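You operate a simulated robot arm through the tools that you are given. There is no shell and no other tool. Be economical: measure what you need, move in short steps, check, and stop when the job is done.

Carry out the task below with a simulated robot arm. There is one attempt and no reset: what you move stays moved.

JOB
Press B stopped mid-stroke: inch it to the top and switch it off.
Fine: pull the stand's red stop button out, reset, motor on, mode INCH; at the end mode OFF, motor off.

The check looks at the end state, three seconds after you hand in, the way a careful person would. Anything else that was tipped, shoved, dropped, spilled or broken makes it a failure.

ROBOT AND FRAMES
A 6-joint arm with a two-finger parallel gripper on a trunk, on a base that drives. Base frame: it is fixed to the floor where the robot stands at the start and does not move with it; the origin is under the middle of the robot, x ahead of it, y to its left, z up. Lengths are in cm, angles in degrees, forces in N, time in s.
With the tool pointing down near the work surface it reaches from about 34 to 86 cm from the robot's upright axis, wherever it stands. Its first joint turns from -115.0 to 115.0 degrees. Places, roughly: B stop button farther from A [170, 200, 150]; B stop button nearer press A [120, 20, 150]; box batch knob [-30, -380, 90]; box mode knob [-20, -360, 90]; box speed knob [-30, -370, 90]; press a motor on button [-20, -360, 100]; press a stroke button [-20, -370, 100]; press b blue lever [300, 180, 110]; press b count button [40, -20, 80]; press b red lever [210, 210, 90]; press b yellow lever [290, 190, 110]; stand batch knob [50, 0, 70]; stand mode knob [50, 20, 80]; stand speed knob [50, 10, 70]; stand stop button [50, 0, 90]; yellow A key [-25, -400, 100]. Payload 3.43 kg.
The tool frame sits at the grasp point between the pads (the TCP): z along the fingers, y along the line on which they close. The tips reach 3.4 cm beyond it. Largest opening 12.8 cm; finger width 2.4, thickness 1.2; the body of the gripper, 4.8 by 13 cm, starts 9.6 cm behind the TCP.
Orientation is told as [roll, pitch, yaw] about the base's x, y, z axes, in that order, counted from this pose: with the fingers straight down and closing along the base's y, the tool's x points along the base's -x, its y along +y and its z along -z.

CONTROLS
- The arm moves only by the tool nudge_tool. Its arguments are lists of equal length, an entry for each row: "offset": the shift along the tool's x, y, z in cm, a list of three; "dr": the turn, a rotation vector about the tool's x, y, z in rad, a list of three; "jaw": the gripper command, from -1 (shut) to 1 (fully open), values between in proportion. In form: {"offset": [[dx, dy, dz], ...], "dr": [[rx, ry, rz], ...], "jaw": [jaw, ...]}. A call has 1 to 10 rows; each row is the pose to reach, as a shift and turn from the pose commanded when the call began, along the tool's axes at that moment. Rows are played at 5 a second. More than 5 cm and 8.6 degrees between two rows, or a gripper value outside its range, and nothing of the call is played. A pose out of reach is approached as far as the arm can. The call stops where the force on the tool passes 60 N (or 10 N more than at its start, if that is more) or the arm is blocked; 0.2 s more then pass. The fingers move at their own pace (about 10.8 cm/s each) and stop on an object; they squeeze with about 27 N. The grip force told is the motor's: it shows also when the fingers shut on nothing. Time passes only in rows, and 0.2 s behind the last, so rows that repeat a pose let the fingers close. The reply holds the time, the measured pose of the TCP, the force on the tool along the base axes, the opening and the grip force, in the units named above and with some noise, with the torque about the TCP (base axes, N m) and any sound that the robot's microphone picked up.
- Cameras (640 x 400 px; columns grow to the right, rows downward): "scene" is now at [-1.75, 17.03, 144.73]; the picture's right is [-0.32, -0.95, 0.00], its down [-0.65, 0.22, -0.73] and it looks along [0.69, -0.23, -0.68] (base axes); focal length 259 px, centre (320, 200). "wrist" rides on the gripper at [7.6, -1.1, -16] in the tool frame; the picture's right is [0.15, 0.99, 0.00], its down [-0.88, 0.13, -0.46] and it looks along [-0.45, 0.07, 0.89] (tool axes); focal length 234 px, centre (320, 200). There is no depth. A picture from a camera that has moved, and an enlarged one, comes with that camera's place and axes in the base frame and with its lens.
- get_image(camera): a new picture of that camera. It takes no simulated time.
- slide_trunk(by): slides the trunk up (or, below 0, down) by that many cm; the arm and the scene camera ride with it, the base frame stays. It gives what a move gives, with no picture.
- steer(legs): drives the robot by 1 to 6 legs, each [ahead, turn to the left] in cm and degrees, along the robot's own axes; the way and the turn of a leg run together, so that a leg with both is an arc; at most 150 cm and 180 degrees a leg. The arm and the cameras ride along, it lands a little off, and it stops where it bumps. It gives what a move gives.
- turn_head(pan, tilt): turns the head with the scene camera to pan (to the left, within 103 degrees either way) and tilt (down, from -29 to 69), counted from straight ahead of the robot. It gives what a move gives.
- close_up(camera, box): a new picture of the part [left, top, right, bottom] of that camera's present view, enlarged. It takes no simulated time.
- finish_job(): hands the job in; it is judged then, once.

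Work in short steps. Places have to be worked out from the pictures, the camera data and where the tool is seen: move nearer, look again, correct. Check each grasp and each placing, and mend what went wrong. You have 120 turns and 82 pictures in all, those below and enlarged ones among them. Open the gripper and draw the arm clear of the work before you hand the job in, unless the task says otherwise; then end with one line.

The tools are called after "Emit:" by a JSON object that holds its "name" and its "arguments". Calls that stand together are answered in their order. nudge_tool: Moves the arm, as the interface text tells. Its arguments: {"type":"object","properties":{"offset":{"type":"array","items":{"type":"array","items":{"type":"number"}}},"dr":{"type":"array","items":{"type":"array","items":{"type":"number"}}},"jaw":{"type":"array","items":{"type":"number"}}},"required":["offset","dr","jaw"]} The other tools are called the same way: slide_trunk (by) slides the trunk up or down; steer (legs) drives the base; turn_head (pan, tilt) turns the head that bears the scene camera; get_image (camera) takes a picture; close_up (camera, box) takes an enlarged picture of a part of a camera's view; finish_job () hands the job in.

At the start:

```text
time: 0.0
position: [45.45, 15.39, 111.19]
orientation: [0.0, -0.1, 0.0]
wrist_force: [-0.5, 0.4, -0.5]
wrist_torque: [-0.02, -0.02, 0.05]
gripper_width: 12.77
grip_force: 0.0
trunk travel left (down, up): [-72.5, 6.5]
robot x, y, heading: [0.17, 0.45, 0.2]
head pan, tilt: [-18.5, 42.9]
```

scene: 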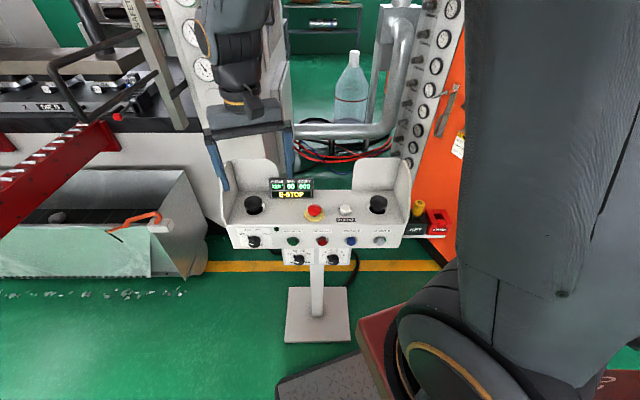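
wrist: 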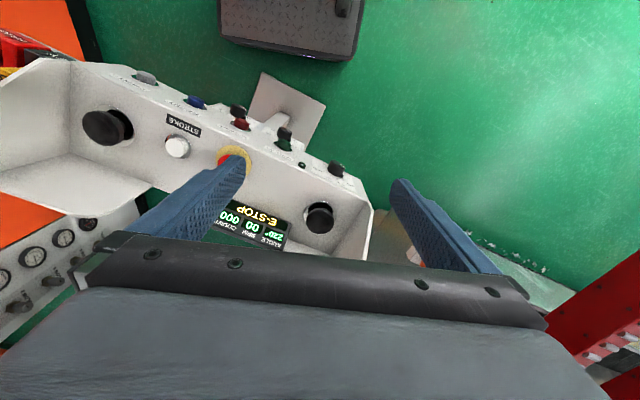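

The stand is in front of me with an E-STOP display. I'll enlarge the stand and the wider view to read the labels.

Emit:
{"name": "close_up", "arguments": {"camera": "scene", "box": [200, 150, 440, 280]}}

Emit:
{"name": "close_up", "arguments": {"camera": "wrist", "box": [70, 60, 390, 260]}}

```text
2.67 times, centred on (320, 215) of scene
camera zoom: at [-1.75, 17.03, 144.73], right [-0.32, -0.95, 0.0], down [-0.65, 0.22, -0.73], along [0.69, -0.23, -0.68], focal length 691 px, centre (320, 160)
```

zoom: 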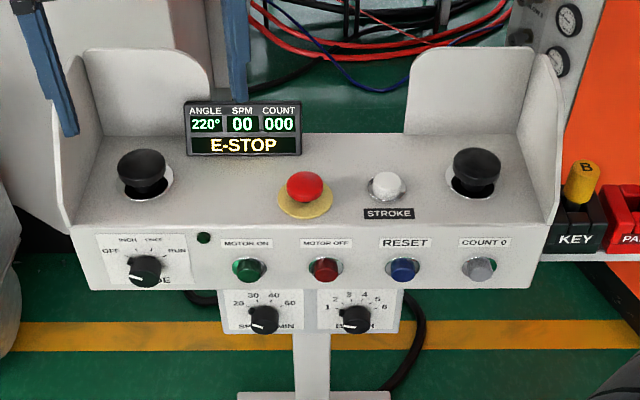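

```text
2.00 times, centred on (230, 160) of wrist
camera zoom: at [37.89, 14.23, 127.19], right [-0.15, 0.99, 0.0], down [0.88, 0.13, 0.46], along [0.45, 0.07, -0.89], focal length 468 px, centre (500, 280)
```

zoom: 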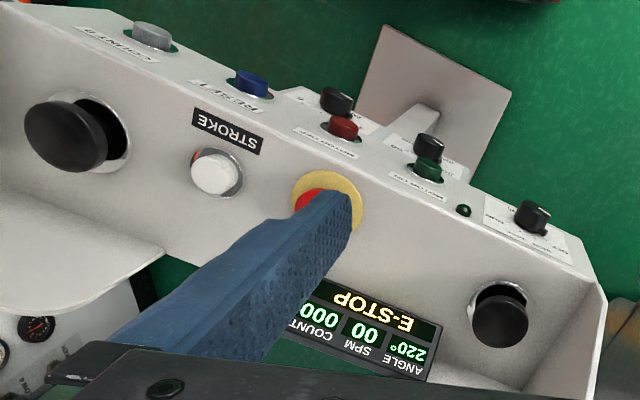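

Triangulating both views: stop ≈ (52.4,1,88), stroke ≈ (52,-9.3,86), reset ≈ (45.3,-9.2,77.5), motor on ≈ (50.9,8.5,78), mode ≈ (54,20.3,79). The stand faces me, yawed about -18°. I'll look around before moving the base.

Emit:
{"name": "turn_head", "arguments": {"pan": 100, "tilt": 35}}

Emit:
{"name": "get_image", "arguments": {"camera": "scene"}}

Emit:
{"name": "turn_head", "arguments": {"pan": -103, "tilt": 35}}

Emit:
{"name": "get_image", "arguments": {"camera": "scene"}}

Emit:
{"name": "turn_head", "arguments": {"pan": 10, "tilt": 10}}

Emit:
{"name": "get_image", "arguments": {"camera": "scene"}}

```text
time: 2.0
position: [45.45, 15.5, 111.22]
orientation: [0.0, 0.1, 0.0]
wrist_force: [-0.2, -0.2, -0.6]
wrist_torque: [-0.02, 0.02, 0.0]
gripper_width: 12.81
grip_force: 0.0
trunk travel left (down, up): [-72.5, 6.5]
robot x, y, heading: [-0.21, -0.06, 0.1]
head pan, tilt: [100.0, 35.0]
```

```text
77 pictures are left
camera scene: at [-11.14, 28.34, 145.91], right [0.98, 0.17, 0.0], down [0.1, -0.56, -0.82], along [-0.14, 0.81, -0.57], focal length 259 px, centre (320, 200)
```

scene: 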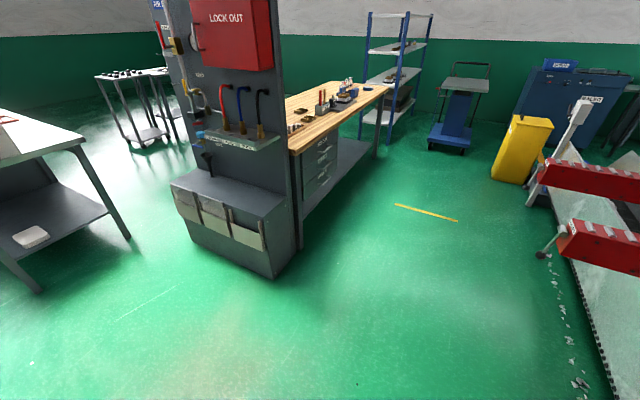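

```text
time: 4.9
position: [45.46, 15.31, 111.28]
orientation: [0.0, 0.1, 0.0]
wrist_force: [0.8, -0.3, 0.4]
wrist_torque: [-0.01, 0.04, -0.01]
gripper_width: 12.82
grip_force: 0.0
trunk travel left (down, up): [-72.5, 6.5]
robot x, y, heading: [-0.02, 0.17, 0.2]
head pan, tilt: [-103.0, 35.0]
```

```text
76 pictures are left
camera scene: at [-11.59, 11.09, 145.91], right [-0.97, 0.22, 0.0], down [0.13, 0.56, -0.82], along [-0.18, -0.8, -0.57], focal length 259 px, centre (320, 200)
```

scene: 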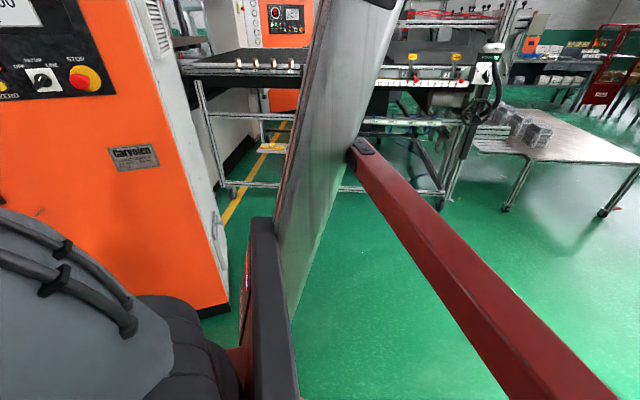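

```text
time: 6.8
position: [45.49, 15.49, 111.15]
orientation: [-0.1, 0.0, 0.1]
wrist_force: [-0.2, -0.6, 0.8]
wrist_torque: [0.03, 0.0, 0.02]
gripper_width: 12.8
grip_force: 0.0
trunk travel left (down, up): [-72.5, 6.5]
robot x, y, heading: [0.36, -0.07, -0.4]
head pan, tilt: [10.0, 10.0]
```

```text
75 pictures are left
camera scene: at [-0.46, 21.28, 149.92], right [0.17, -0.98, 0.0], down [-0.17, -0.03, -0.98], along [0.97, 0.17, -0.17], focal length 259 px, centre (320, 200)
```

scene: 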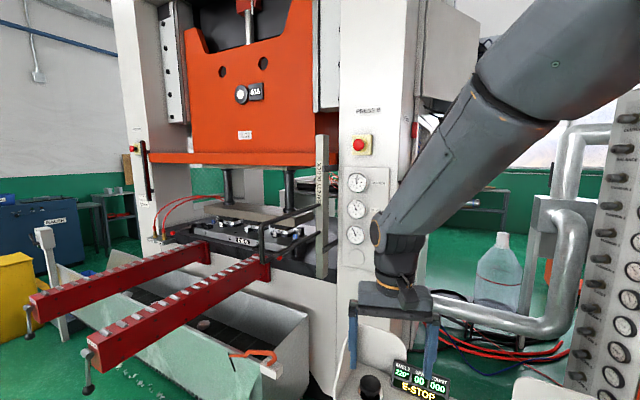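

I'll check the press in detail for anything in the die area and the column stops.

Emit:
{"name": "close_up", "arguments": {"camera": "scene", "box": [120, 90, 440, 290]}}

Emit:
{"name": "turn_head", "arguments": {"pan": -40, "tilt": 25}}

Emit:
{"name": "get_image", "arguments": {"camera": "scene"}}

```text
2.00 times, centred on (280, 190) of scene
camera zoom: at [-0.46, 21.28, 149.92], right [0.17, -0.98, 0.0], down [-0.17, -0.03, -0.98], along [0.97, 0.17, -0.17], focal length 518 px, centre (400, 220)
```

zoom: 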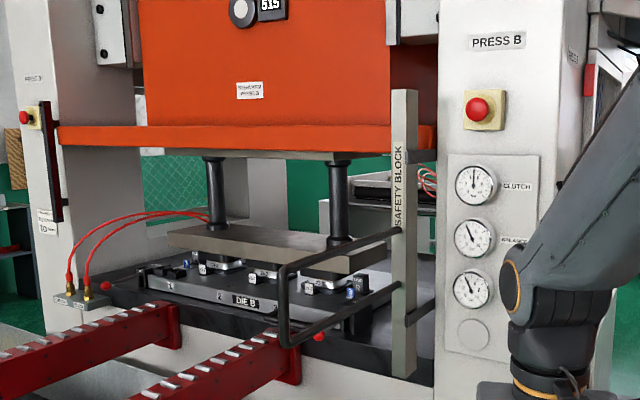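

```text
time: 8.0
position: [45.41, 15.31, 111.28]
orientation: [0.0, 0.0, 0.0]
wrist_force: [0.5, 0.3, 0.4]
wrist_torque: [0.01, -0.01, 0.03]
gripper_width: 12.83
grip_force: 0.0
trunk travel left (down, up): [-72.5, 6.5]
robot x, y, heading: [0.02, -0.18, -0.1]
head pan, tilt: [-40.0, 25.0]
```

```text
73 pictures are left
camera scene: at [-2.55, 13.75, 147.49], right [-0.64, -0.77, 0.0], down [-0.32, 0.27, -0.91], along [0.69, -0.58, -0.42], focal length 259 px, centre (320, 200)
```

scene: 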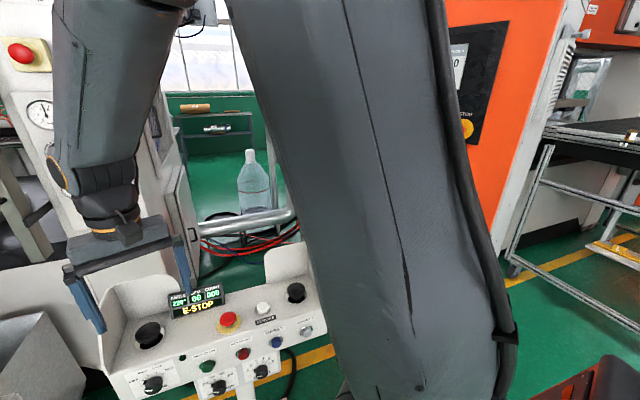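

The area behind is clear (nearest table ~190 cm away). I'll back up 25 cm to give the arm room for a front approach, and turn the head back to the stand.

Emit:
{"name": "steer", "arguments": {"legs": [[-25, 0]]}}

Emit:
{"name": "turn_head", "arguments": {"pan": -8, "tilt": 35}}

Emit:
{"name": "get_image", "arguments": {"camera": "scene"}}

Emit:
{"name": "get_image", "arguments": {"camera": "wrist"}}

```text
time: 9.8
position: [20.45, 15.42, 111.27]
orientation: [0.1, 0.0, 0.0]
wrist_force: [-0.4, 0.2, 0.4]
wrist_torque: [0.0, 0.04, 0.0]
gripper_width: 12.78
grip_force: 0.0
trunk travel left (down, up): [-72.5, 6.5]
robot x, y, heading: [-24.94, 0.53, -0.0]
head pan, tilt: [-40.0, 25.0]
```

```text
time: 10.8
position: [20.45, 15.4, 111.4]
orientation: [0.1, 0.0, 0.0]
wrist_force: [-0.5, -0.9, 0.7]
wrist_torque: [-0.01, 0.01, -0.03]
gripper_width: 12.81
grip_force: 0.0
trunk travel left (down, up): [-72.5, 6.5]
robot x, y, heading: [-25.03, 0.14, 0.1]
head pan, tilt: [-8.0, 35.0]
```

```text
72 pictures are left
camera scene: at [-25.91, 18.44, 145.91], right [-0.14, -0.99, 0.0], down [-0.57, 0.08, -0.82], along [0.81, -0.11, -0.57], focal length 259 px, centre (320, 200)
```

scene: 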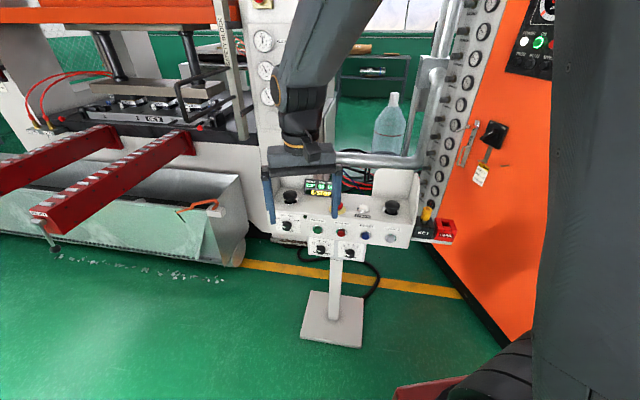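

```text
71 pictures are left
camera wrist: at [12.88, 14.22, 127.19], right [-0.15, 0.99, 0.0], down [0.88, 0.13, 0.46], along [0.45, 0.07, -0.89], focal length 234 px, centre (320, 200)
```

wrist: 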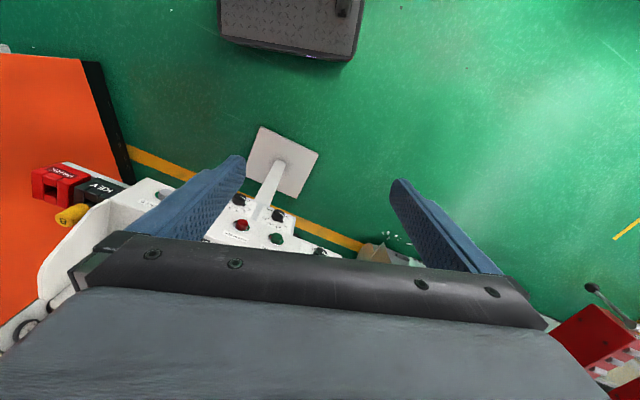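

Panel geometry: the top is nearly horizontal (z≈85), the front nearly vertical. The stop head can be gripped from above, so I'll go above it with the tool yawed to match the stand and jaws at about 8 cm.

Emit:
{"name": "nudge_tool", "arguments": {"offset": [[-4, -1.8, 1.2], [-8, -3.6, 2.4], [-12, -5.4, 3.5], [-16, -7.2, 4.6], [-20, -9, 5.7], [-24, -10.8, 6.8], [-28, -12.6, 7.9], [-31.95, -14.4, 9]], "dr": [[0, 0, 0.038], [0, 0, 0.077], [0, 0, 0.115], [0, 0, 0.154], [0, 0, 0.192], [0, 0, 0.23], [0, 0, 0.269], [0, 0, 0.307]], "jaw": [0.25, 0.25, 0.25, 0.25, 0.25, 0.25, 0.25, 0.25]}}

Emit:
{"name": "get_image", "arguments": {"camera": "wrist"}}

Emit:
{"name": "close_up", "arguments": {"camera": "scene", "box": [240, 140, 480, 290]}}

```text
time: 12.6
position: [52.24, 1.02, 102.32]
orientation: [0.0, 0.0, -17.7]
wrist_force: [-0.3, 0.4, 0.2]
wrist_torque: [-0.01, 0.0, -0.01]
gripper_width: 8.01
grip_force: 0.0
trunk travel left (down, up): [-72.5, 6.5]
robot x, y, heading: [-24.79, 0.2, 0.4]
head pan, tilt: [-8.0, 35.0]
```

```text
70 pictures are left
camera wrist: at [44.77, 2.18, 118.2], right [0.16, 0.99, 0.0], down [0.88, -0.14, 0.46], along [0.45, -0.07, -0.89], focal length 234 px, centre (320, 200)
```

wrist: 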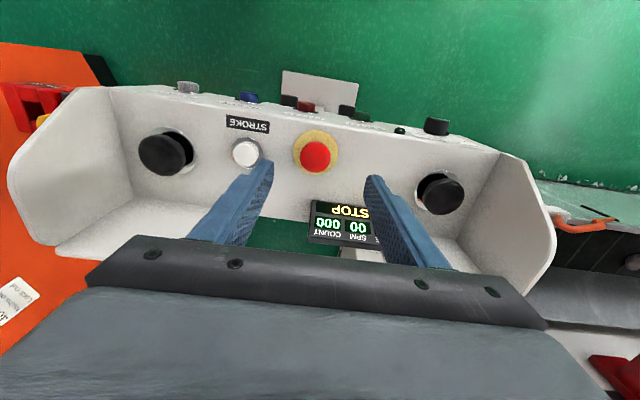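

```text
2.67 times, centred on (360, 215) of scene
camera zoom: at [-25.96, 18.46, 145.9], right [-0.14, -0.99, 0.0], down [-0.57, 0.08, -0.82], along [0.81, -0.11, -0.57], focal length 691 px, centre (213, 160)
```

zoom: 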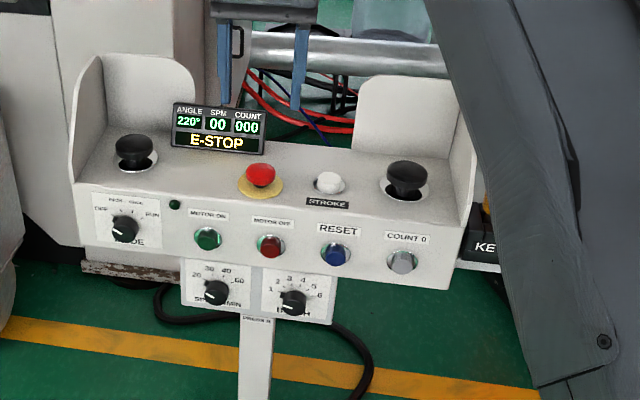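

The stop sits about 1.7 cm forward and 0.5 cm right of the tool axis. I'll shift and descend so the tips are just above it, then check.

Emit:
{"name": "nudge_tool", "arguments": {"offset": [[-1.7, -0.4, 3], [-1.7, -0.4, 6], [-1.7, -0.4, 8]], "dr": [[0, 0, 0], [0, 0, 0], [0, 0, 0]], "jaw": [0.25, 0.25, 0.25]}}

Emit:
{"name": "get_image", "arguments": {"camera": "wrist"}}

Emit:
{"name": "close_up", "arguments": {"camera": "scene", "box": [280, 150, 400, 225]}}

```text
time: 13.4
position: [53.95, 0.04, 94.3]
orientation: [0.0, -0.1, -17.6]
wrist_force: [-0.2, 0.1, -0.6]
wrist_torque: [-0.02, 0.0, -0.04]
gripper_width: 8.0
grip_force: 0.1
trunk travel left (down, up): [-72.5, 6.5]
robot x, y, heading: [-24.56, 0.0, -0.1]
head pan, tilt: [-8.0, 35.0]
```

```text
68 pictures are left
camera wrist: at [46.32, 1.29, 110.24], right [0.16, 0.99, 0.0], down [0.88, -0.14, 0.46], along [0.45, -0.07, -0.89], focal length 234 px, centre (320, 200)
```

wrist: 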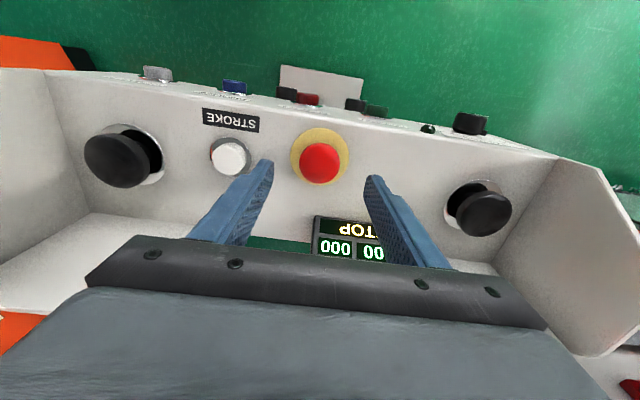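

```text
5.33 times, centred on (340, 188) of scene
camera zoom: at [-25.92, 18.44, 145.91], right [-0.14, -0.99, 0.0], down [-0.57, 0.08, -0.82], along [0.81, -0.11, -0.57], focal length 1382 px, centre (213, 267)
```

zoom: 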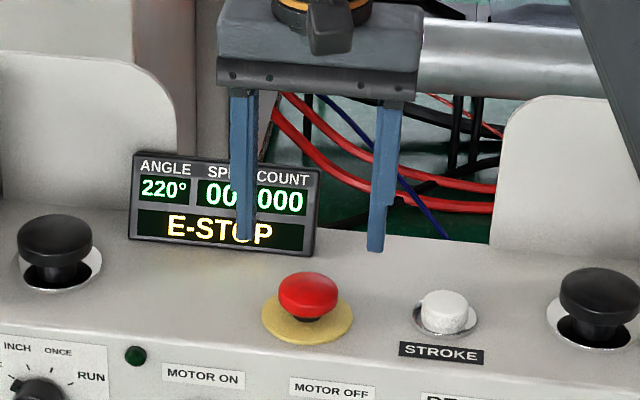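

The stop head is centred between the fingers. I'll descend 4.6 cm and close on it.

Emit:
{"name": "nudge_tool", "arguments": {"offset": [[0, 0, 2.5], [0, 0, 4.6], [0, 0, 4.6], [0, 0, 4.6], [0, 0, 4.6]], "dr": [[0, 0, 0], [0, 0, 0], [0, 0, 0], [0, 0, 0], [0, 0, 0]], "jaw": [0.25, 0.25, -0.3, -0.5, -0.5]}}

Emit:
{"name": "close_up", "arguments": {"camera": "scene", "box": [280, 150, 400, 225]}}

```text
time: 14.6
position: [53.87, 0.01, 89.72]
orientation: [-0.1, 0.0, -17.6]
wrist_force: [-0.2, 0.3, 3.1]
wrist_torque: [0.02, 0.04, 0.0]
gripper_width: 4.08
grip_force: 45.2
trunk travel left (down, up): [-72.5, 6.5]
robot x, y, heading: [-24.9, -0.25, 0.2]
head pan, tilt: [-8.0, 35.0]
```

```text
5.33 times, centred on (340, 188) of scene
camera zoom: at [-25.91, 18.44, 145.91], right [-0.14, -0.99, 0.0], down [-0.57, 0.08, -0.82], along [0.81, -0.11, -0.57], focal length 1382 px, centre (213, 267)
```

zoom: 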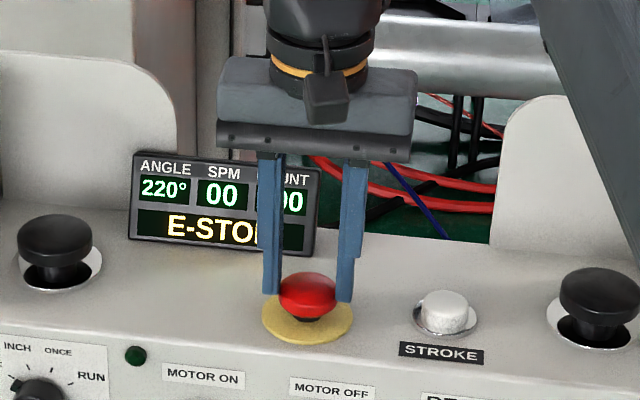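

Gripped (4.1 cm opening). Now a gentle pull upward.

Emit:
{"name": "nudge_tool", "arguments": {"offset": [[0, 0, -0.3], [0, 0, -0.6], [0, 0, -0.9], [0, 0, -1.2]], "dr": [[0, 0, 0], [0, 0, 0], [0, 0, 0], [0, 0, 0]], "jaw": [-0.7, -0.7, -0.7, -0.7]}}

Emit:
{"name": "close_up", "arguments": {"camera": "scene", "box": [280, 150, 400, 225]}}

```text
time: 15.6
position: [53.86, 0.2, 90.73]
orientation: [-0.1, 0.1, -17.5]
wrist_force: [-3.3, 2.2, -6.5]
wrist_torque: [0.0, -0.42, -0.01]
gripper_width: 4.07
grip_force: 44.7
trunk travel left (down, up): [-72.5, 6.5]
robot x, y, heading: [-24.86, -0.06, 0.0]
head pan, tilt: [-8.0, 35.0]
```

```text
5.33 times, centred on (340, 188) of scene
camera zoom: at [-25.89, 18.45, 145.9], right [-0.14, -0.99, 0.0], down [-0.57, 0.08, -0.82], along [0.81, -0.11, -0.57], focal length 1382 px, centre (213, 267)
```

zoom: 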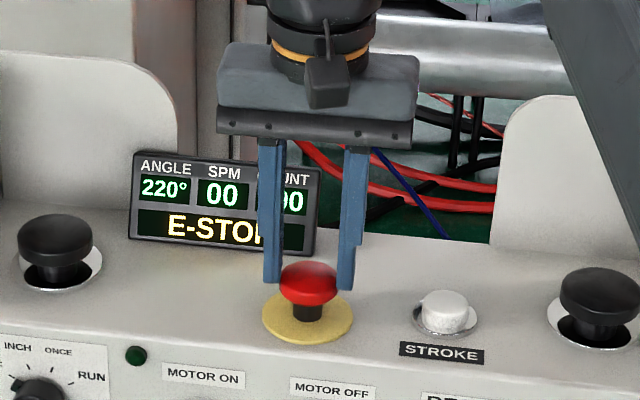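

It rose about 1 cm and has stayed gripped. I'll pull slightly more to be sure it latches, then release and look.

Emit:
{"name": "nudge_tool", "arguments": {"offset": [[0, 0, -0.25], [0, 0, -0.4]], "dr": [[0, 0, 0], [0, 0, 0]], "jaw": [-0.7, -0.7]}}

Emit:
{"name": "nudge_tool", "arguments": {"offset": [[0, 0, 0.3], [0, 0, 0.3], [0, 0, 0.3], [0, 0, 0.3]], "dr": [[0, 0, 0], [0, 0, 0], [0, 0, 0], [0, 0, 0]], "jaw": [-0.7, 0.1, 0.25, 0.25]}}

Emit:
{"name": "close_up", "arguments": {"camera": "scene", "box": [280, 150, 400, 225]}}

```text
time: 16.2
position: [53.98, 0.15, 91.1]
orientation: [-0.1, 0.1, -17.6]
wrist_force: [-2.3, 2.1, -22.6]
wrist_torque: [0.11, 0.16, 0.01]
gripper_width: 3.98
grip_force: 45.1
trunk travel left (down, up): [-72.5, 6.5]
robot x, y, heading: [-25.28, -0.03, -0.1]
head pan, tilt: [-8.0, 35.0]
```

```text
time: 17.2
position: [53.97, 0.05, 90.99]
orientation: [0.0, 0.0, -17.7]
wrist_force: [-0.1, 0.3, 0.4]
wrist_torque: [0.0, 0.02, 0.01]
gripper_width: 8.01
grip_force: 0.1
trunk travel left (down, up): [-72.5, 6.5]
robot x, y, heading: [-25.04, -0.18, -0.3]
head pan, tilt: [-8.0, 35.0]
```

```text
5.33 times, centred on (340, 188) of scene
camera zoom: at [-25.9, 18.44, 145.91], right [-0.14, -0.99, 0.0], down [-0.57, 0.08, -0.82], along [0.81, -0.11, -0.57], focal length 1382 px, centre (213, 267)
```

zoom: 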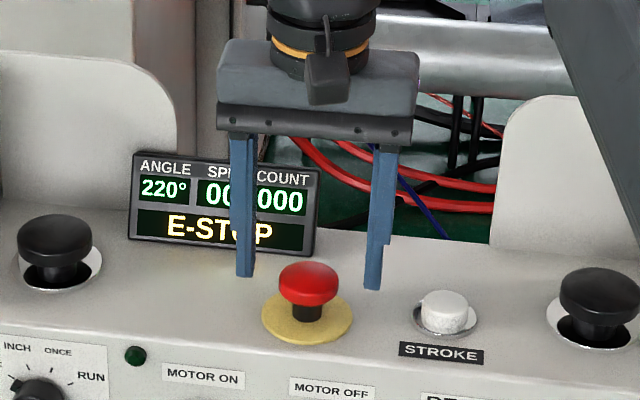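

The stop is out and stays out. Now I lift, retreat and pitch the tool forward to address the front buttons.

Emit:
{"name": "nudge_tool", "arguments": {"offset": [[0, 0, -4.5], [0, 0, -9], [4, 0, -11], [8, 0, -11], [12, 0, -11], [16, 0, -11]], "dr": [[0, 0, 0], [0, 0, 0], [0, 0, 0], [0, 0, 0], [0, 0, 0], [0, 0, 0]], "jaw": [0.25, 0.25, -0.2, -1, -1, -1]}}

Emit:
{"name": "nudge_tool", "arguments": {"offset": [[0, 0, 0], [0, 0, 0], [0, 0, 0], [0, 0, 0], [0, 0, 0], [0, 0, 0], [0, 0, 0], [0, 0, 0], [0, 0, 0], [0, 0, 0]], "dr": [[0, -0.148, 0], [0, -0.296, 0], [0, -0.444, 0], [0, -0.592, 0], [0, -0.74, 0], [0, -0.888, 0], [0, -1.036, 0], [0, -1.184, 0], [0, -1.332, 0], [0, -1.48, 0]], "jaw": [-1, -1, -1, -1, -1, -1, -1, -1, -1, -1]}}

Emit:
{"name": "get_image", "arguments": {"camera": "wrist"}}

Emit:
{"name": "get_image", "arguments": {"camera": "scene"}}

```text
time: 18.6
position: [38.54, 5.05, 101.99]
orientation: [0.0, 0.1, -17.6]
wrist_force: [0.1, 0.1, 0.0]
wrist_torque: [0.02, 0.03, 0.02]
gripper_width: 0.01
grip_force: 27.6
trunk travel left (down, up): [-72.5, 6.5]
robot x, y, heading: [-25.27, -0.36, -0.5]
head pan, tilt: [-8.0, 35.0]
```

```text
time: 20.8
position: [41.23, 6.29, 104.14]
orientation: [-18.8, -84.0, 0.3]
wrist_force: [-0.7, 0.7, -0.4]
wrist_torque: [0.05, -0.02, 0.01]
gripper_width: 0.0
grip_force: 26.9
out of reach, approached as far as the arm can: row 9, 10
trunk travel left (down, up): [-72.5, 6.5]
robot x, y, heading: [-25.09, -0.0, 0.2]
head pan, tilt: [-8.0, 35.0]
```

```text
63 pictures are left
camera wrist: at [25.0, 10.26, 98.31], right [0.29, 0.94, -0.18], down [-0.3, 0.27, 0.92], along [0.91, -0.22, 0.36], focal length 234 px, centre (320, 200)
```

wrist: 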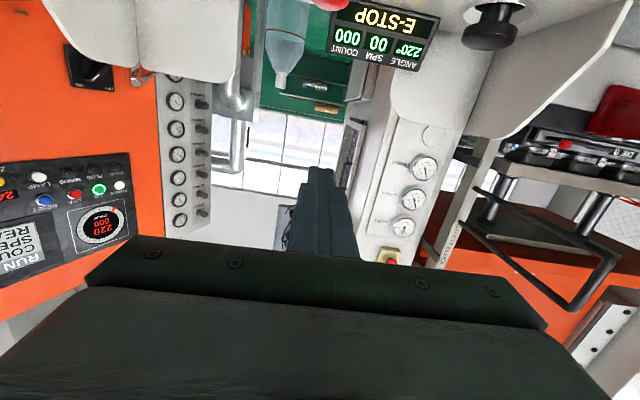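

```text
62 pictures are left
camera scene: at [-25.95, 18.43, 145.91], right [-0.14, -0.99, 0.0], down [-0.57, 0.08, -0.82], along [0.81, -0.11, -0.57], focal length 259 px, centre (320, 200)
```

scene: 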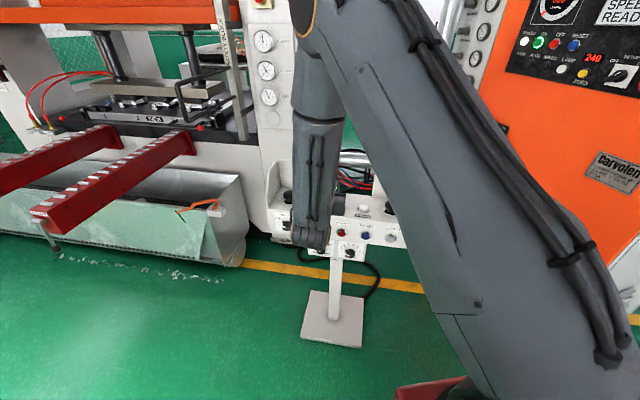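

Horizontal tool is at its near limit here. I'll back the base 15 cm more, then stretch the arm forward and see whether the orientation settles.

Emit:
{"name": "steer", "arguments": {"legs": [[-15, 0]]}}

Emit:
{"name": "nudge_tool", "arguments": {"offset": [[0, 0, 3], [0, 0, 6], [0, 0, 8]], "dr": [[0, 0, 0], [0, 0, 0], [0, 0, 0]], "jaw": [-1, -1, -1]}}

Emit:
{"name": "get_image", "arguments": {"camera": "wrist"}}

```text
time: 22.2
position: [26.27, 6.34, 104.21]
orientation: [-18.6, -83.9, 0.1]
wrist_force: [0.2, -0.3, -0.1]
wrist_torque: [0.0, 0.02, 0.0]
gripper_width: 0.0
grip_force: 27.1
trunk travel left (down, up): [-72.5, 6.5]
robot x, y, heading: [-40.04, 0.07, -0.1]
head pan, tilt: [-8.0, 35.0]
```

```text
time: 23.0
position: [33.72, 3.7, 103.43]
orientation: [-18.7, -83.9, 0.2]
wrist_force: [0.2, 1.0, 0.6]
wrist_torque: [-0.02, 0.04, 0.01]
gripper_width: 0.0
grip_force: 27.2
trunk travel left (down, up): [-72.5, 6.5]
robot x, y, heading: [-40.04, 0.13, 0.0]
head pan, tilt: [-8.0, 35.0]
```

```text
61 pictures are left
camera wrist: at [17.58, 7.69, 97.52], right [0.3, 0.94, -0.18], down [-0.3, 0.27, 0.92], along [0.91, -0.22, 0.36], focal length 234 px, centre (320, 200)
```

wrist: 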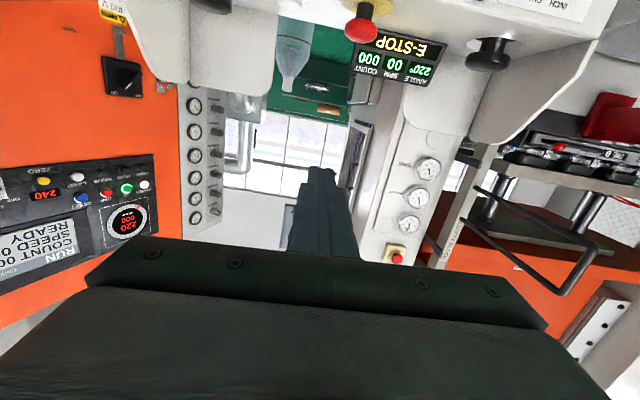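

The tool is level within 6° and square to the stand. Tips are ~11 cm short of the panel, so I can slide the trunk down 25 cm and look.

Emit:
{"name": "slide_trunk", "arguments": {"by": -25}}

Emit:
{"name": "nudge_tool", "arguments": {"offset": [[0, 0, 0]], "dr": [[0, -0.1, 0]], "jaw": [-1]}}

Emit:
{"name": "get_image", "arguments": {"camera": "wrist"}}

Emit:
{"name": "get_image", "arguments": {"camera": "scene"}}

```text
time: 25.6
position: [34.01, 3.74, 78.58]
orientation: [-23.5, -83.6, 4.7]
wrist_force: [0.1, 0.2, 0.0]
wrist_torque: [-0.01, 0.01, 0.0]
gripper_width: 0.01
grip_force: 27.5
trunk travel left (down, up): [-47.5, 31.5]
robot x, y, heading: [-39.96, -0.31, -0.1]
head pan, tilt: [-8.0, 35.0]
```

```text
time: 26.0
position: [34.78, 4.26, 79.21]
orientation: [-85.3, -86.8, 66.4]
wrist_force: [-0.1, 0.3, 0.3]
wrist_torque: [0.01, 0.04, -0.03]
gripper_width: 0.01
grip_force: 27.4
out of reach, approached as far as the arm can: row 1
trunk travel left (down, up): [-47.5, 31.5]
robot x, y, heading: [-39.72, 0.04, 0.1]
head pan, tilt: [-8.0, 35.0]
```

```text
60 pictures are left
camera wrist: at [19.12, 7.84, 71.65], right [0.31, 0.93, -0.2], down [-0.37, 0.31, 0.87], along [0.87, -0.2, 0.44], focal length 234 px, centre (320, 200)
```

wrist: 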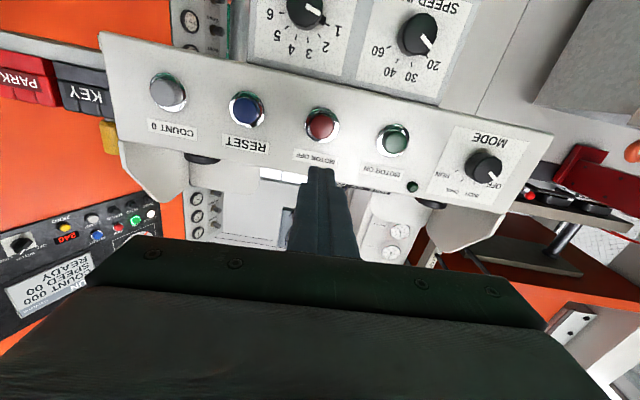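

```text
59 pictures are left
camera scene: at [-33.96, 18.44, 120.91], right [-0.14, -0.99, 0.0], down [-0.57, 0.08, -0.82], along [0.81, -0.11, -0.57], focal length 259 px, centre (320, 200)
```

scene: 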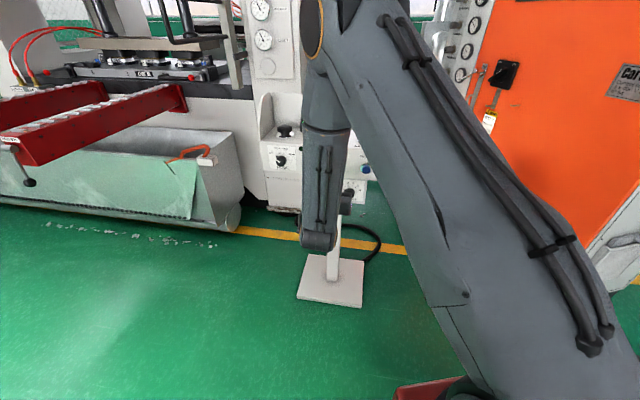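

Superb view: reset is about 3 cm below, 9 cm right and 11 cm beyond the tips. I move laterally to it first, staying short of the panel.

Emit:
{"name": "nudge_tool", "arguments": {"offset": [[1, -3, 1.5], [2, -6, 3], [2.8, -9.2, 5]], "dr": [[0, 0, 0], [0, 0, 0], [0, 0, 0]], "jaw": [-1, -1, -1]}}

Emit:
{"name": "get_image", "arguments": {"camera": "wrist"}}

```text
time: 26.8
position: [37.92, -5.66, 77.54]
orientation: [-83.8, -85.6, 64.7]
wrist_force: [-0.1, 0.3, -0.3]
wrist_torque: [0.02, 0.01, -0.01]
gripper_width: 0.0
grip_force: 27.1
out of reach, approached as far as the arm can: row 1, 2, 3
trunk travel left (down, up): [-47.5, 31.5]
robot x, y, heading: [-40.04, 0.05, -0.0]
head pan, tilt: [-8.0, 35.0]
```

```text
58 pictures are left
camera wrist: at [22.14, -2.11, 70.19], right [0.32, 0.92, -0.22], down [-0.36, 0.33, 0.87], along [0.88, -0.2, 0.44], focal length 234 px, centre (320, 200)
```

wrist: 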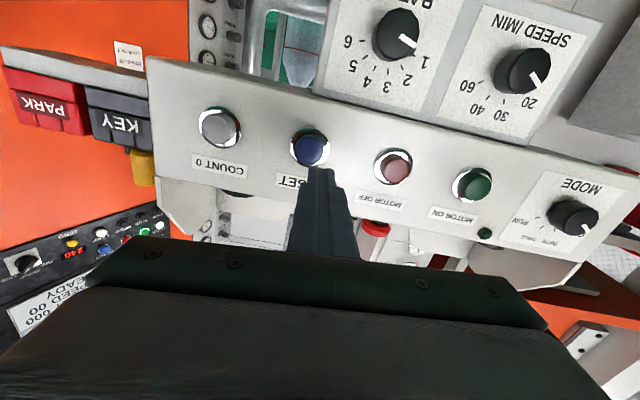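

Nearly on the reset button; a correction of ~1.4 cm down and 0.9 cm right, then closer.

Emit:
{"name": "nudge_tool", "arguments": {"offset": [[1.3, -0.9, 1], [1.3, -0.9, 3]], "dr": [[0, 0, 0], [0, 0, 0]], "jaw": [-1, -1]}}

Emit:
{"name": "close_up", "arguments": {"camera": "wrist", "box": [200, 80, 440, 230]}}

```text
time: 27.4
position: [41.01, -7.11, 76.69]
orientation: [-83.9, -86.4, 65.2]
wrist_force: [0.7, 0.5, -0.3]
wrist_torque: [-0.01, 0.0, 0.01]
gripper_width: 0.0
grip_force: 27.0
out of reach, approached as far as the arm can: row 1, 2
trunk travel left (down, up): [-47.5, 31.5]
robot x, y, heading: [-40.05, 0.3, -0.0]
head pan, tilt: [-8.0, 35.0]
```

```text
2.67 times, centred on (320, 155) of wrist
camera zoom: at [25.4, -3.57, 69.24], right [0.32, 0.93, -0.21], down [-0.37, 0.32, 0.87], along [0.88, -0.2, 0.44], focal length 624 px, centre (320, 320)
```

zoom: 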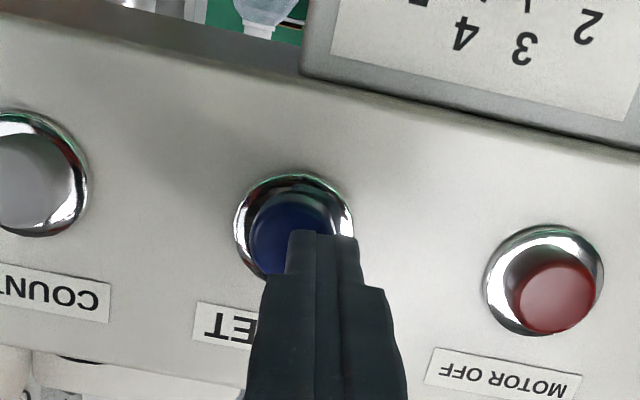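

The tip is ~1 cm left of the button's centre and close. I'll shift right and push gently in small steps.

Emit:
{"name": "nudge_tool", "arguments": {"offset": [[0.5, -1.2, 0], [0.5, -1.2, 0.8], [0.5, -1.2, 1.4], [0.5, -1.2, 2.0]], "dr": [[0, 0, 0], [0, 0, 0], [0, 0, 0], [0, 0, 0]], "jaw": [-1, -1, -1, -1]}}

Emit:
{"name": "close_up", "arguments": {"camera": "wrist", "box": [200, 80, 440, 230]}}

```text
time: 28.3
position: [42.23, -8.41, 76.57]
orientation: [-87.1, -86.5, 68.4]
wrist_force: [-37.3, 8.6, 17.1]
wrist_torque: [-0.21, -0.49, -0.2]
gripper_width: 0.0
grip_force: 26.9
out of reach, approached as far as the arm can: row 1, 2, 3, 4
trunk travel left (down, up): [-47.5, 31.5]
robot x, y, heading: [-40.08, -0.56, 0.0]
head pan, tilt: [-8.0, 35.0]
heard: click
stopped in row 4: the force on the tool passed its limit at 68 N (the readings are from after the stop); the commanded pose is now the measured one
```

```text
2.67 times, centred on (320, 155) of wrist
camera zoom: at [26.56, -4.76, 69.16], right [0.32, 0.93, -0.21], down [-0.37, 0.32, 0.87], along [0.87, -0.2, 0.44], focal length 624 px, centre (320, 320)
```

zoom: 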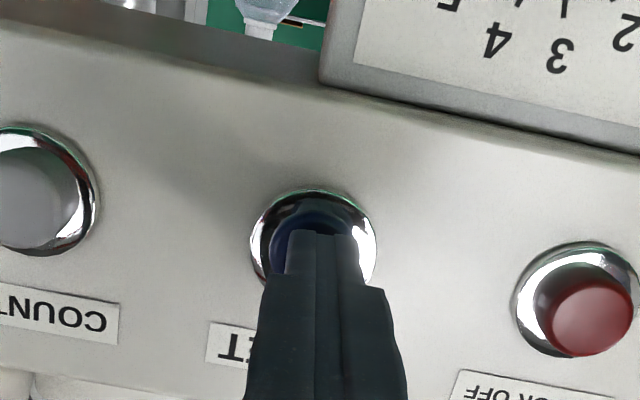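

A click was heard. I retract and check the display with the scene camera.

Emit:
{"name": "nudge_tool", "arguments": {"offset": [[0, 0, -1.5], [0, 0, -3.5]], "dr": [[0, 0, 0], [0, 0, 0]], "jaw": [-1, -1]}}

Emit:
{"name": "get_image", "arguments": {"camera": "scene"}}

Emit:
{"name": "get_image", "arguments": {"camera": "wrist"}}

```text
time: 28.9
position: [39.56, -7.2, 76.63]
orientation: [-82.8, -85.7, 63.8]
wrist_force: [0.1, -0.2, 0.2]
wrist_torque: [-0.01, 0.01, 0.01]
gripper_width: 0.02
grip_force: 26.8
out of reach, approached as far as the arm can: row 2
trunk travel left (down, up): [-47.5, 31.5]
robot x, y, heading: [-40.22, 0.25, -0.0]
head pan, tilt: [-8.0, 35.0]
```

```text
55 pictures are left
camera scene: at [-34.0, 18.44, 120.9], right [-0.14, -0.99, 0.0], down [-0.57, 0.08, -0.82], along [0.81, -0.11, -0.57], focal length 259 px, centre (320, 200)
```

scene: 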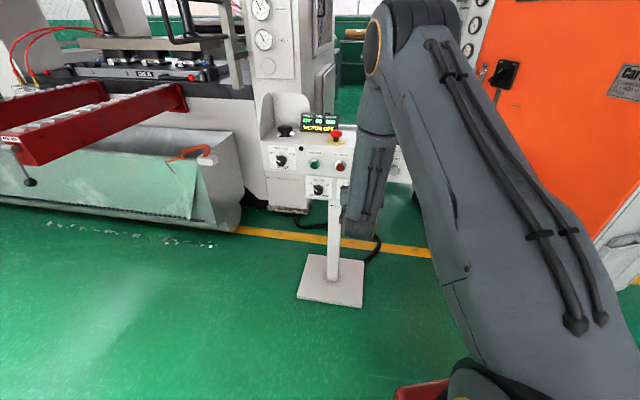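

```text
54 pictures are left
camera wrist: at [23.93, -3.53, 69.27], right [0.32, 0.92, -0.22], down [-0.36, 0.33, 0.87], along [0.88, -0.2, 0.44], focal length 234 px, centre (320, 200)
```

wrist: 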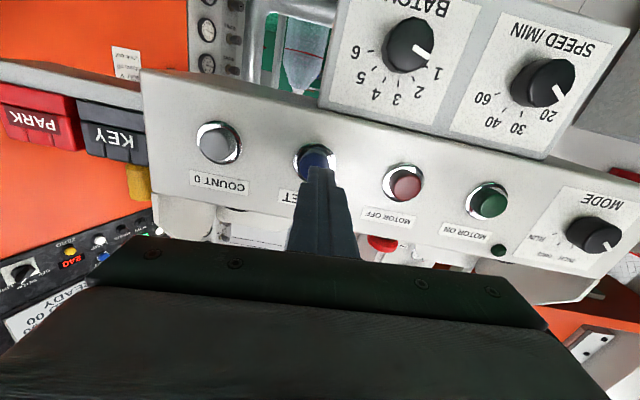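

The display now reads MOTOR OFF, so the reset worked. Next I move 18 cm left to MOTOR ON, keeping a gap.

Emit:
{"name": "nudge_tool", "arguments": {"offset": [[-0.3, 4.5, -0.5], [-0.7, 9, -0.5], [-1.1, 13.6, -0.5], [-1.5, 18.2, -0.5]], "dr": [[0, 0, 0], [0, 0, 0], [0, 0, 0], [0, 0, 0]], "jaw": [-1, -1, -1, -1]}}

Emit:
{"name": "get_image", "arguments": {"camera": "wrist"}}

```text
time: 29.9
position: [44.94, 10.19, 77.04]
orientation: [-83.1, -86.6, 64.2]
wrist_force: [0.3, -0.4, 0.3]
wrist_torque: [-0.01, 0.06, 0.03]
gripper_width: 0.0
grip_force: 27.3
trunk travel left (down, up): [-47.5, 31.5]
robot x, y, heading: [-40.03, -0.26, 0.1]
head pan, tilt: [-8.0, 35.0]
```

```text
53 pictures are left
camera wrist: at [29.27, 13.95, 69.57], right [0.31, 0.93, -0.21], down [-0.37, 0.32, 0.87], along [0.88, -0.2, 0.44], focal length 234 px, centre (320, 200)
```

wrist: 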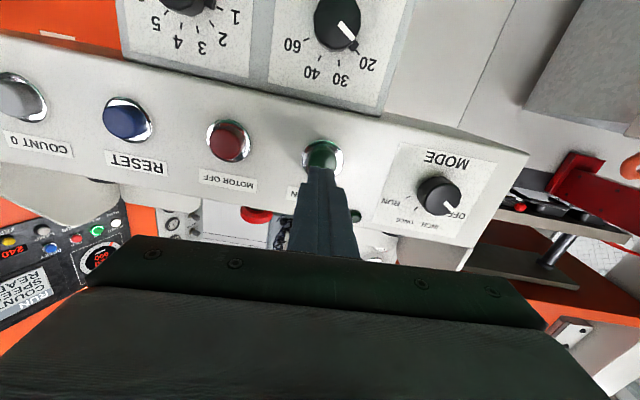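

Tip is aligned laterally with the green button, slightly high. I'll lower 0.8 cm and push.

Emit:
{"name": "nudge_tool", "arguments": {"offset": [[0.8, 0.1, 1], [0.8, 0.1, 2], [0.8, 0.1, 2.4], [0.8, 0.1, 2.8], [0.8, 0.1, 3.2], [0.8, 0.1, 3.5]], "dr": [[0, 0, 0], [0, 0, 0], [0, 0, 0], [0, 0, 0], [0, 0, 0], [0, 0, 0]], "jaw": [-1, -1, -1, -1, -1, -1]}}

Emit:
{"name": "nudge_tool", "arguments": {"offset": [[0, 0, -1.5], [0, 0, -4], [0, 0, -6]], "dr": [[0, 0, 0], [0, 0, 0], [0, 0, 0]], "jaw": [-1, -1, -1]}}

Emit:
{"name": "close_up", "arguments": {"camera": "scene", "box": [220, 80, 380, 200]}}

```text
time: 31.3
position: [48.16, 9.38, 76.23]
orientation: [-82.7, -86.6, 64.0]
wrist_force: [-41.3, 2.6, 2.3]
wrist_torque: [0.41, -0.39, -0.35]
gripper_width: 0.01
grip_force: 26.4
trunk travel left (down, up): [-47.5, 31.5]
robot x, y, heading: [-40.26, 0.37, 0.1]
head pan, tilt: [-8.0, 35.0]
heard: click
```

```text
time: 32.1
position: [42.74, 11.2, 76.27]
orientation: [-84.2, -86.5, 65.4]
wrist_force: [-0.2, 0.3, 0.0]
wrist_torque: [0.04, 0.01, 0.01]
gripper_width: 0.0
grip_force: 27.2
trunk travel left (down, up): [-47.5, 31.5]
robot x, y, heading: [-39.96, 0.47, -0.2]
head pan, tilt: [-8.0, 35.0]
```

```text
3.33 times, centred on (300, 140) of scene
camera zoom: at [-34.01, 18.45, 120.91], right [-0.14, -0.99, 0.0], down [-0.57, 0.08, -0.82], along [0.81, -0.11, -0.57], focal length 864 px, centre (387, 400)
```

zoom: 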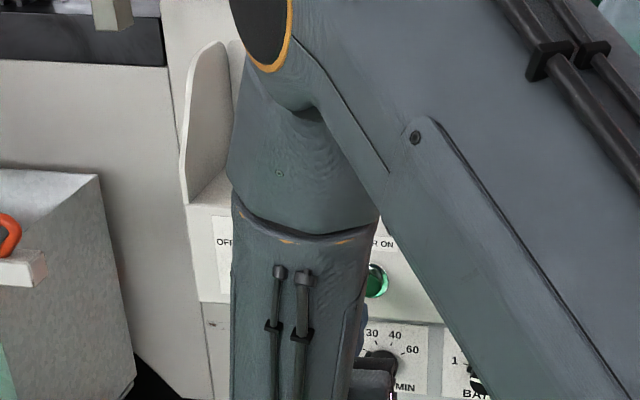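

Heard the click. Now I move left to the mode knob with jaws opening to ~6.4 cm, and look.

Emit:
{"name": "nudge_tool", "arguments": {"offset": [[-0.2, 4, 0], [-0.5, 8, 0], [-0.8, 12, 0], [-0.8, 12, 0]], "dr": [[0, 0, 0], [0, 0, 0], [0, 0, 0], [0, 0, 0]], "jaw": [-1, -0.5, 0, 0]}}

Emit:
{"name": "get_image", "arguments": {"camera": "wrist"}}

Emit:
{"name": "close_up", "arguments": {"camera": "wrist", "box": [200, 60, 440, 210]}}

```text
time: 33.1
position: [46.41, 22.72, 76.29]
orientation: [-83.3, -86.5, 64.5]
wrist_force: [-0.2, 0.4, -0.4]
wrist_torque: [0.03, 0.03, 0.02]
gripper_width: 6.42
grip_force: 0.1
trunk travel left (down, up): [-47.5, 31.5]
robot x, y, heading: [-40.25, -0.19, -0.1]
head pan, tilt: [-8.0, 35.0]
```

```text
51 pictures are left
camera wrist: at [30.8, 26.23, 68.92], right [0.31, 0.93, -0.21], down [-0.37, 0.32, 0.87], along [0.88, -0.2, 0.44], focal length 234 px, centre (320, 200)
```

wrist: 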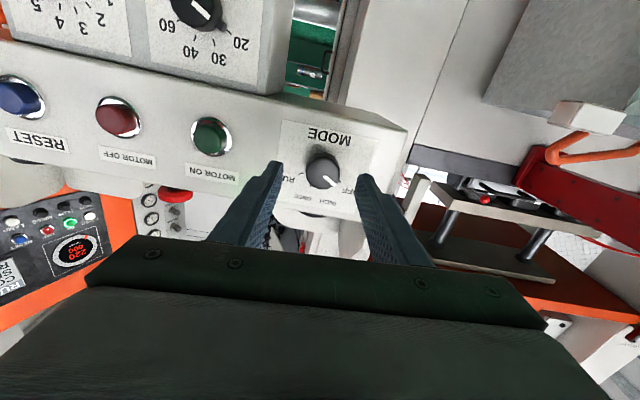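

```text
2.67 times, centred on (320, 135) of wrist
camera zoom: at [30.8, 26.23, 68.92], right [0.31, 0.93, -0.21], down [-0.37, 0.32, 0.87], along [0.88, -0.2, 0.44], focal length 624 px, centre (320, 373)
```

zoom: 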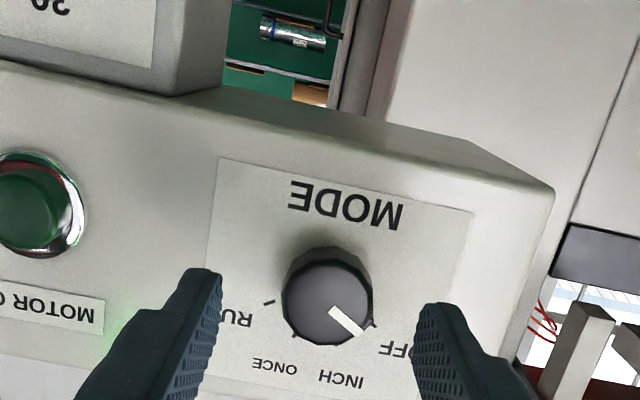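

A green glow is visible by the motor lamp. The knob points to OFF; INCH is one step clockwise. I align (1.2 cm up, 0.4 left) and advance part-way.

Emit:
{"name": "nudge_tool", "arguments": {"offset": [[-1.2, 0.45, 0], [-1.2, 0.45, 2], [-1.2, 0.45, 3.5]], "dr": [[0, 0, 0], [0, 0, 0], [0, 0, 0]], "jaw": [0, 0, 0]}}

Emit:
{"name": "close_up", "arguments": {"camera": "wrist", "box": [200, 60, 440, 210]}}

```text
time: 33.9
position: [50.0, 21.88, 77.51]
orientation: [-83.4, -86.4, 64.6]
wrist_force: [0.7, 0.3, 0.1]
wrist_torque: [0.01, 0.03, 0.01]
gripper_width: 6.37
grip_force: 0.1
trunk travel left (down, up): [-47.5, 31.5]
robot x, y, heading: [-40.37, 0.04, 0.1]
head pan, tilt: [-8.0, 35.0]
```

```text
2.67 times, centred on (320, 135) of wrist
camera zoom: at [34.33, 25.59, 70.17], right [0.31, 0.93, -0.21], down [-0.37, 0.32, 0.87], along [0.88, -0.2, 0.44], focal length 624 px, centre (320, 373)
```

zoom: 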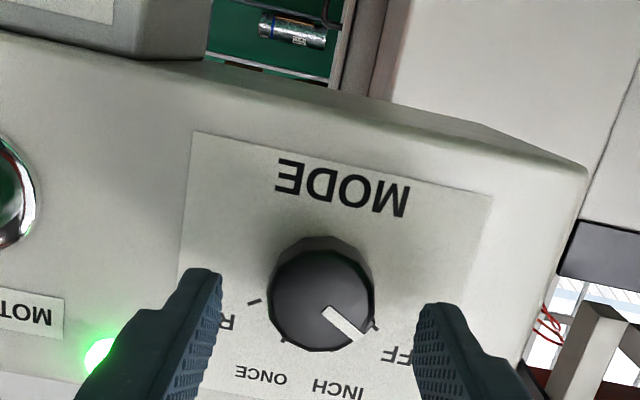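

The motor lamp is lit green and the knob is centred between the fingertips. I advance 2 cm and close on the knob.

Emit:
{"name": "nudge_tool", "arguments": {"offset": [[0, 0, 1], [0, 0, 2.0], [0, 0, 2.0], [0, 0, 2.0], [0, 0, 2.0]], "dr": [[0, 0, 0], [0, 0, 0], [0, 0, 0], [0, 0, 0], [0, 0, 0]], "jaw": [0, 0, -0.5, -0.8, -0.8]}}

Emit:
{"name": "close_up", "arguments": {"camera": "wrist", "box": [200, 60, 440, 210]}}

```text
time: 35.1
position: [52.0, 21.4, 77.42]
orientation: [-83.2, -86.5, 64.7]
wrist_force: [1.2, 0.5, -1.8]
wrist_torque: [0.01, 0.01, 0.07]
gripper_width: 3.73
grip_force: 45.3
trunk travel left (down, up): [-47.5, 31.5]
robot x, y, heading: [-39.84, -0.1, -0.2]
head pan, tilt: [-8.0, 35.0]
```

```text
2.67 times, centred on (320, 135) of wrist
camera zoom: at [36.25, 24.96, 70.07], right [0.31, 0.93, -0.21], down [-0.37, 0.32, 0.87], along [0.88, -0.2, 0.44], focal length 624 px, centre (320, 373)
```

zoom: 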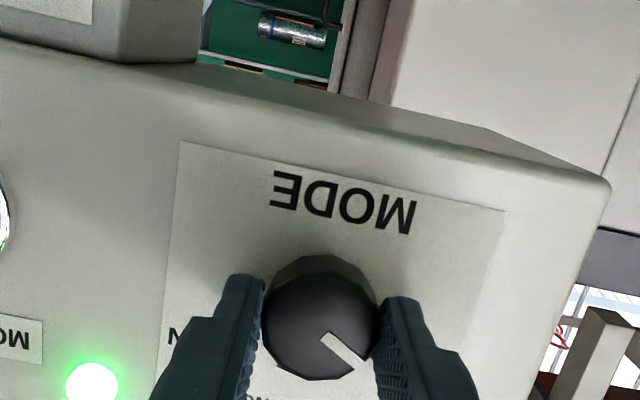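

Gripped (3.7 cm). I rotate clockwise (+z of the tool) in steps, listening for a click.

Emit:
{"name": "nudge_tool", "arguments": {"offset": [[0, 0, 0], [0, 0, 0], [0, 0, 0], [0, 0, 0]], "dr": [[0, 0, 0.12], [0, 0, 0.24], [0, 0, 0.36], [0, 0, 0.48]], "jaw": [-0.8, -0.8, -0.8, -0.8]}}

Emit:
{"name": "close_up", "arguments": {"camera": "wrist", "box": [200, 60, 440, 210]}}

```text
time: 36.1
position: [52.84, 21.55, 77.32]
orientation: [86.3, -68.7, -107.3]
wrist_force: [-26.8, -8.3, 7.0]
wrist_torque: [0.22, -1.31, 0.94]
gripper_width: 4.23
grip_force: 25.8
out of reach, approached as far as the arm can: row 4
trunk travel left (down, up): [-47.5, 31.5]
robot x, y, heading: [-40.26, 0.41, -0.3]
head pan, tilt: [-8.0, 35.0]
stopped in row 4: the force on the tool passed its limit at 156 N (the readings are from after the stop); the commanded pose is now the measured one
```

```text
2.67 times, centred on (320, 135) of wrist
camera zoom: at [38.33, 28.73, 70.14], right [0.35, 0.91, 0.22], down [-0.48, -0.03, 0.88], along [0.81, -0.41, 0.42], focal length 624 px, centre (320, 373)
```

zoom: 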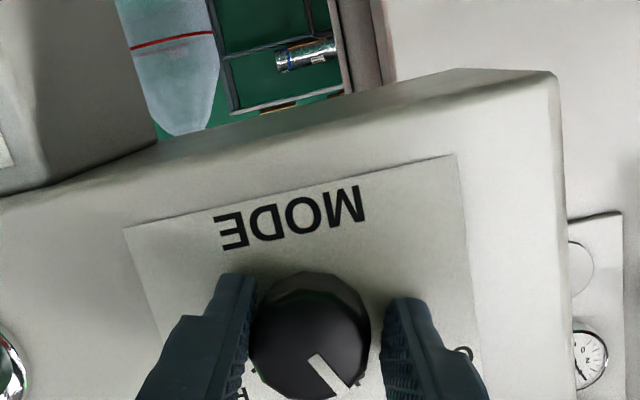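

The wrist neared a joint limit and pushed forward. I open and back off, then inspect the knob and the stand.

Emit:
{"name": "nudge_tool", "arguments": {"offset": [[0, 0, -0.4], [0, 0, -0.4], [0, 0, -2], [0, 0, -4.5]], "dr": [[0, 0, 0], [0, 0, 0], [0, 0, 0], [0, 0, 0]], "jaw": [0, 0, 0, 0]}}

Emit:
{"name": "get_image", "arguments": {"camera": "wrist"}}

Emit:
{"name": "get_image", "arguments": {"camera": "scene"}}

```text
time: 37.1
position: [49.77, 23.92, 77.65]
orientation: [85.4, -69.0, -106.8]
wrist_force: [0.9, -1.2, 0.6]
wrist_torque: [-0.01, -0.06, 0.04]
gripper_width: 6.4
grip_force: 0.0
out of reach, approached as far as the arm can: row 3, 4
trunk travel left (down, up): [-47.5, 31.5]
robot x, y, heading: [-40.05, -0.24, -0.3]
head pan, tilt: [-8.0, 35.0]
```

```text
46 pictures are left
camera wrist: at [35.23, 31.24, 70.65], right [0.36, 0.91, 0.21], down [-0.47, -0.02, 0.88], along [0.81, -0.41, 0.42], focal length 234 px, centre (320, 200)
```

wrist: 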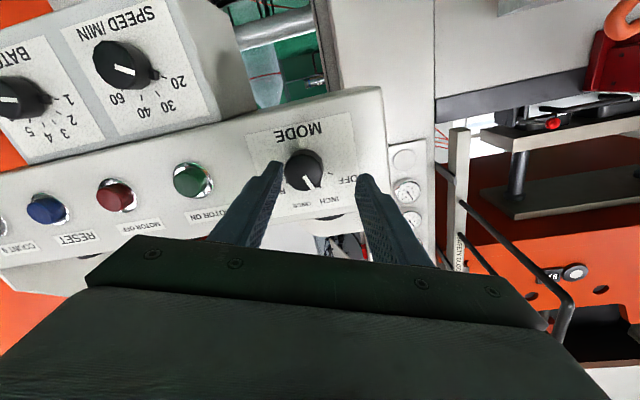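

```text
45 pictures are left
camera scene: at [-34.07, 18.43, 120.91], right [-0.14, -0.99, 0.0], down [-0.57, 0.08, -0.82], along [0.81, -0.12, -0.57], focal length 259 px, centre (320, 200)
```

scene: 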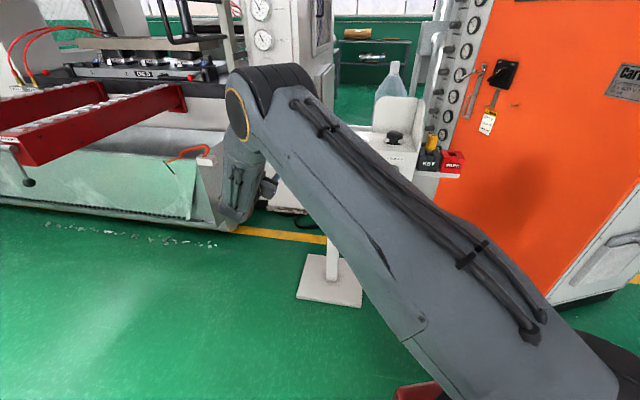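

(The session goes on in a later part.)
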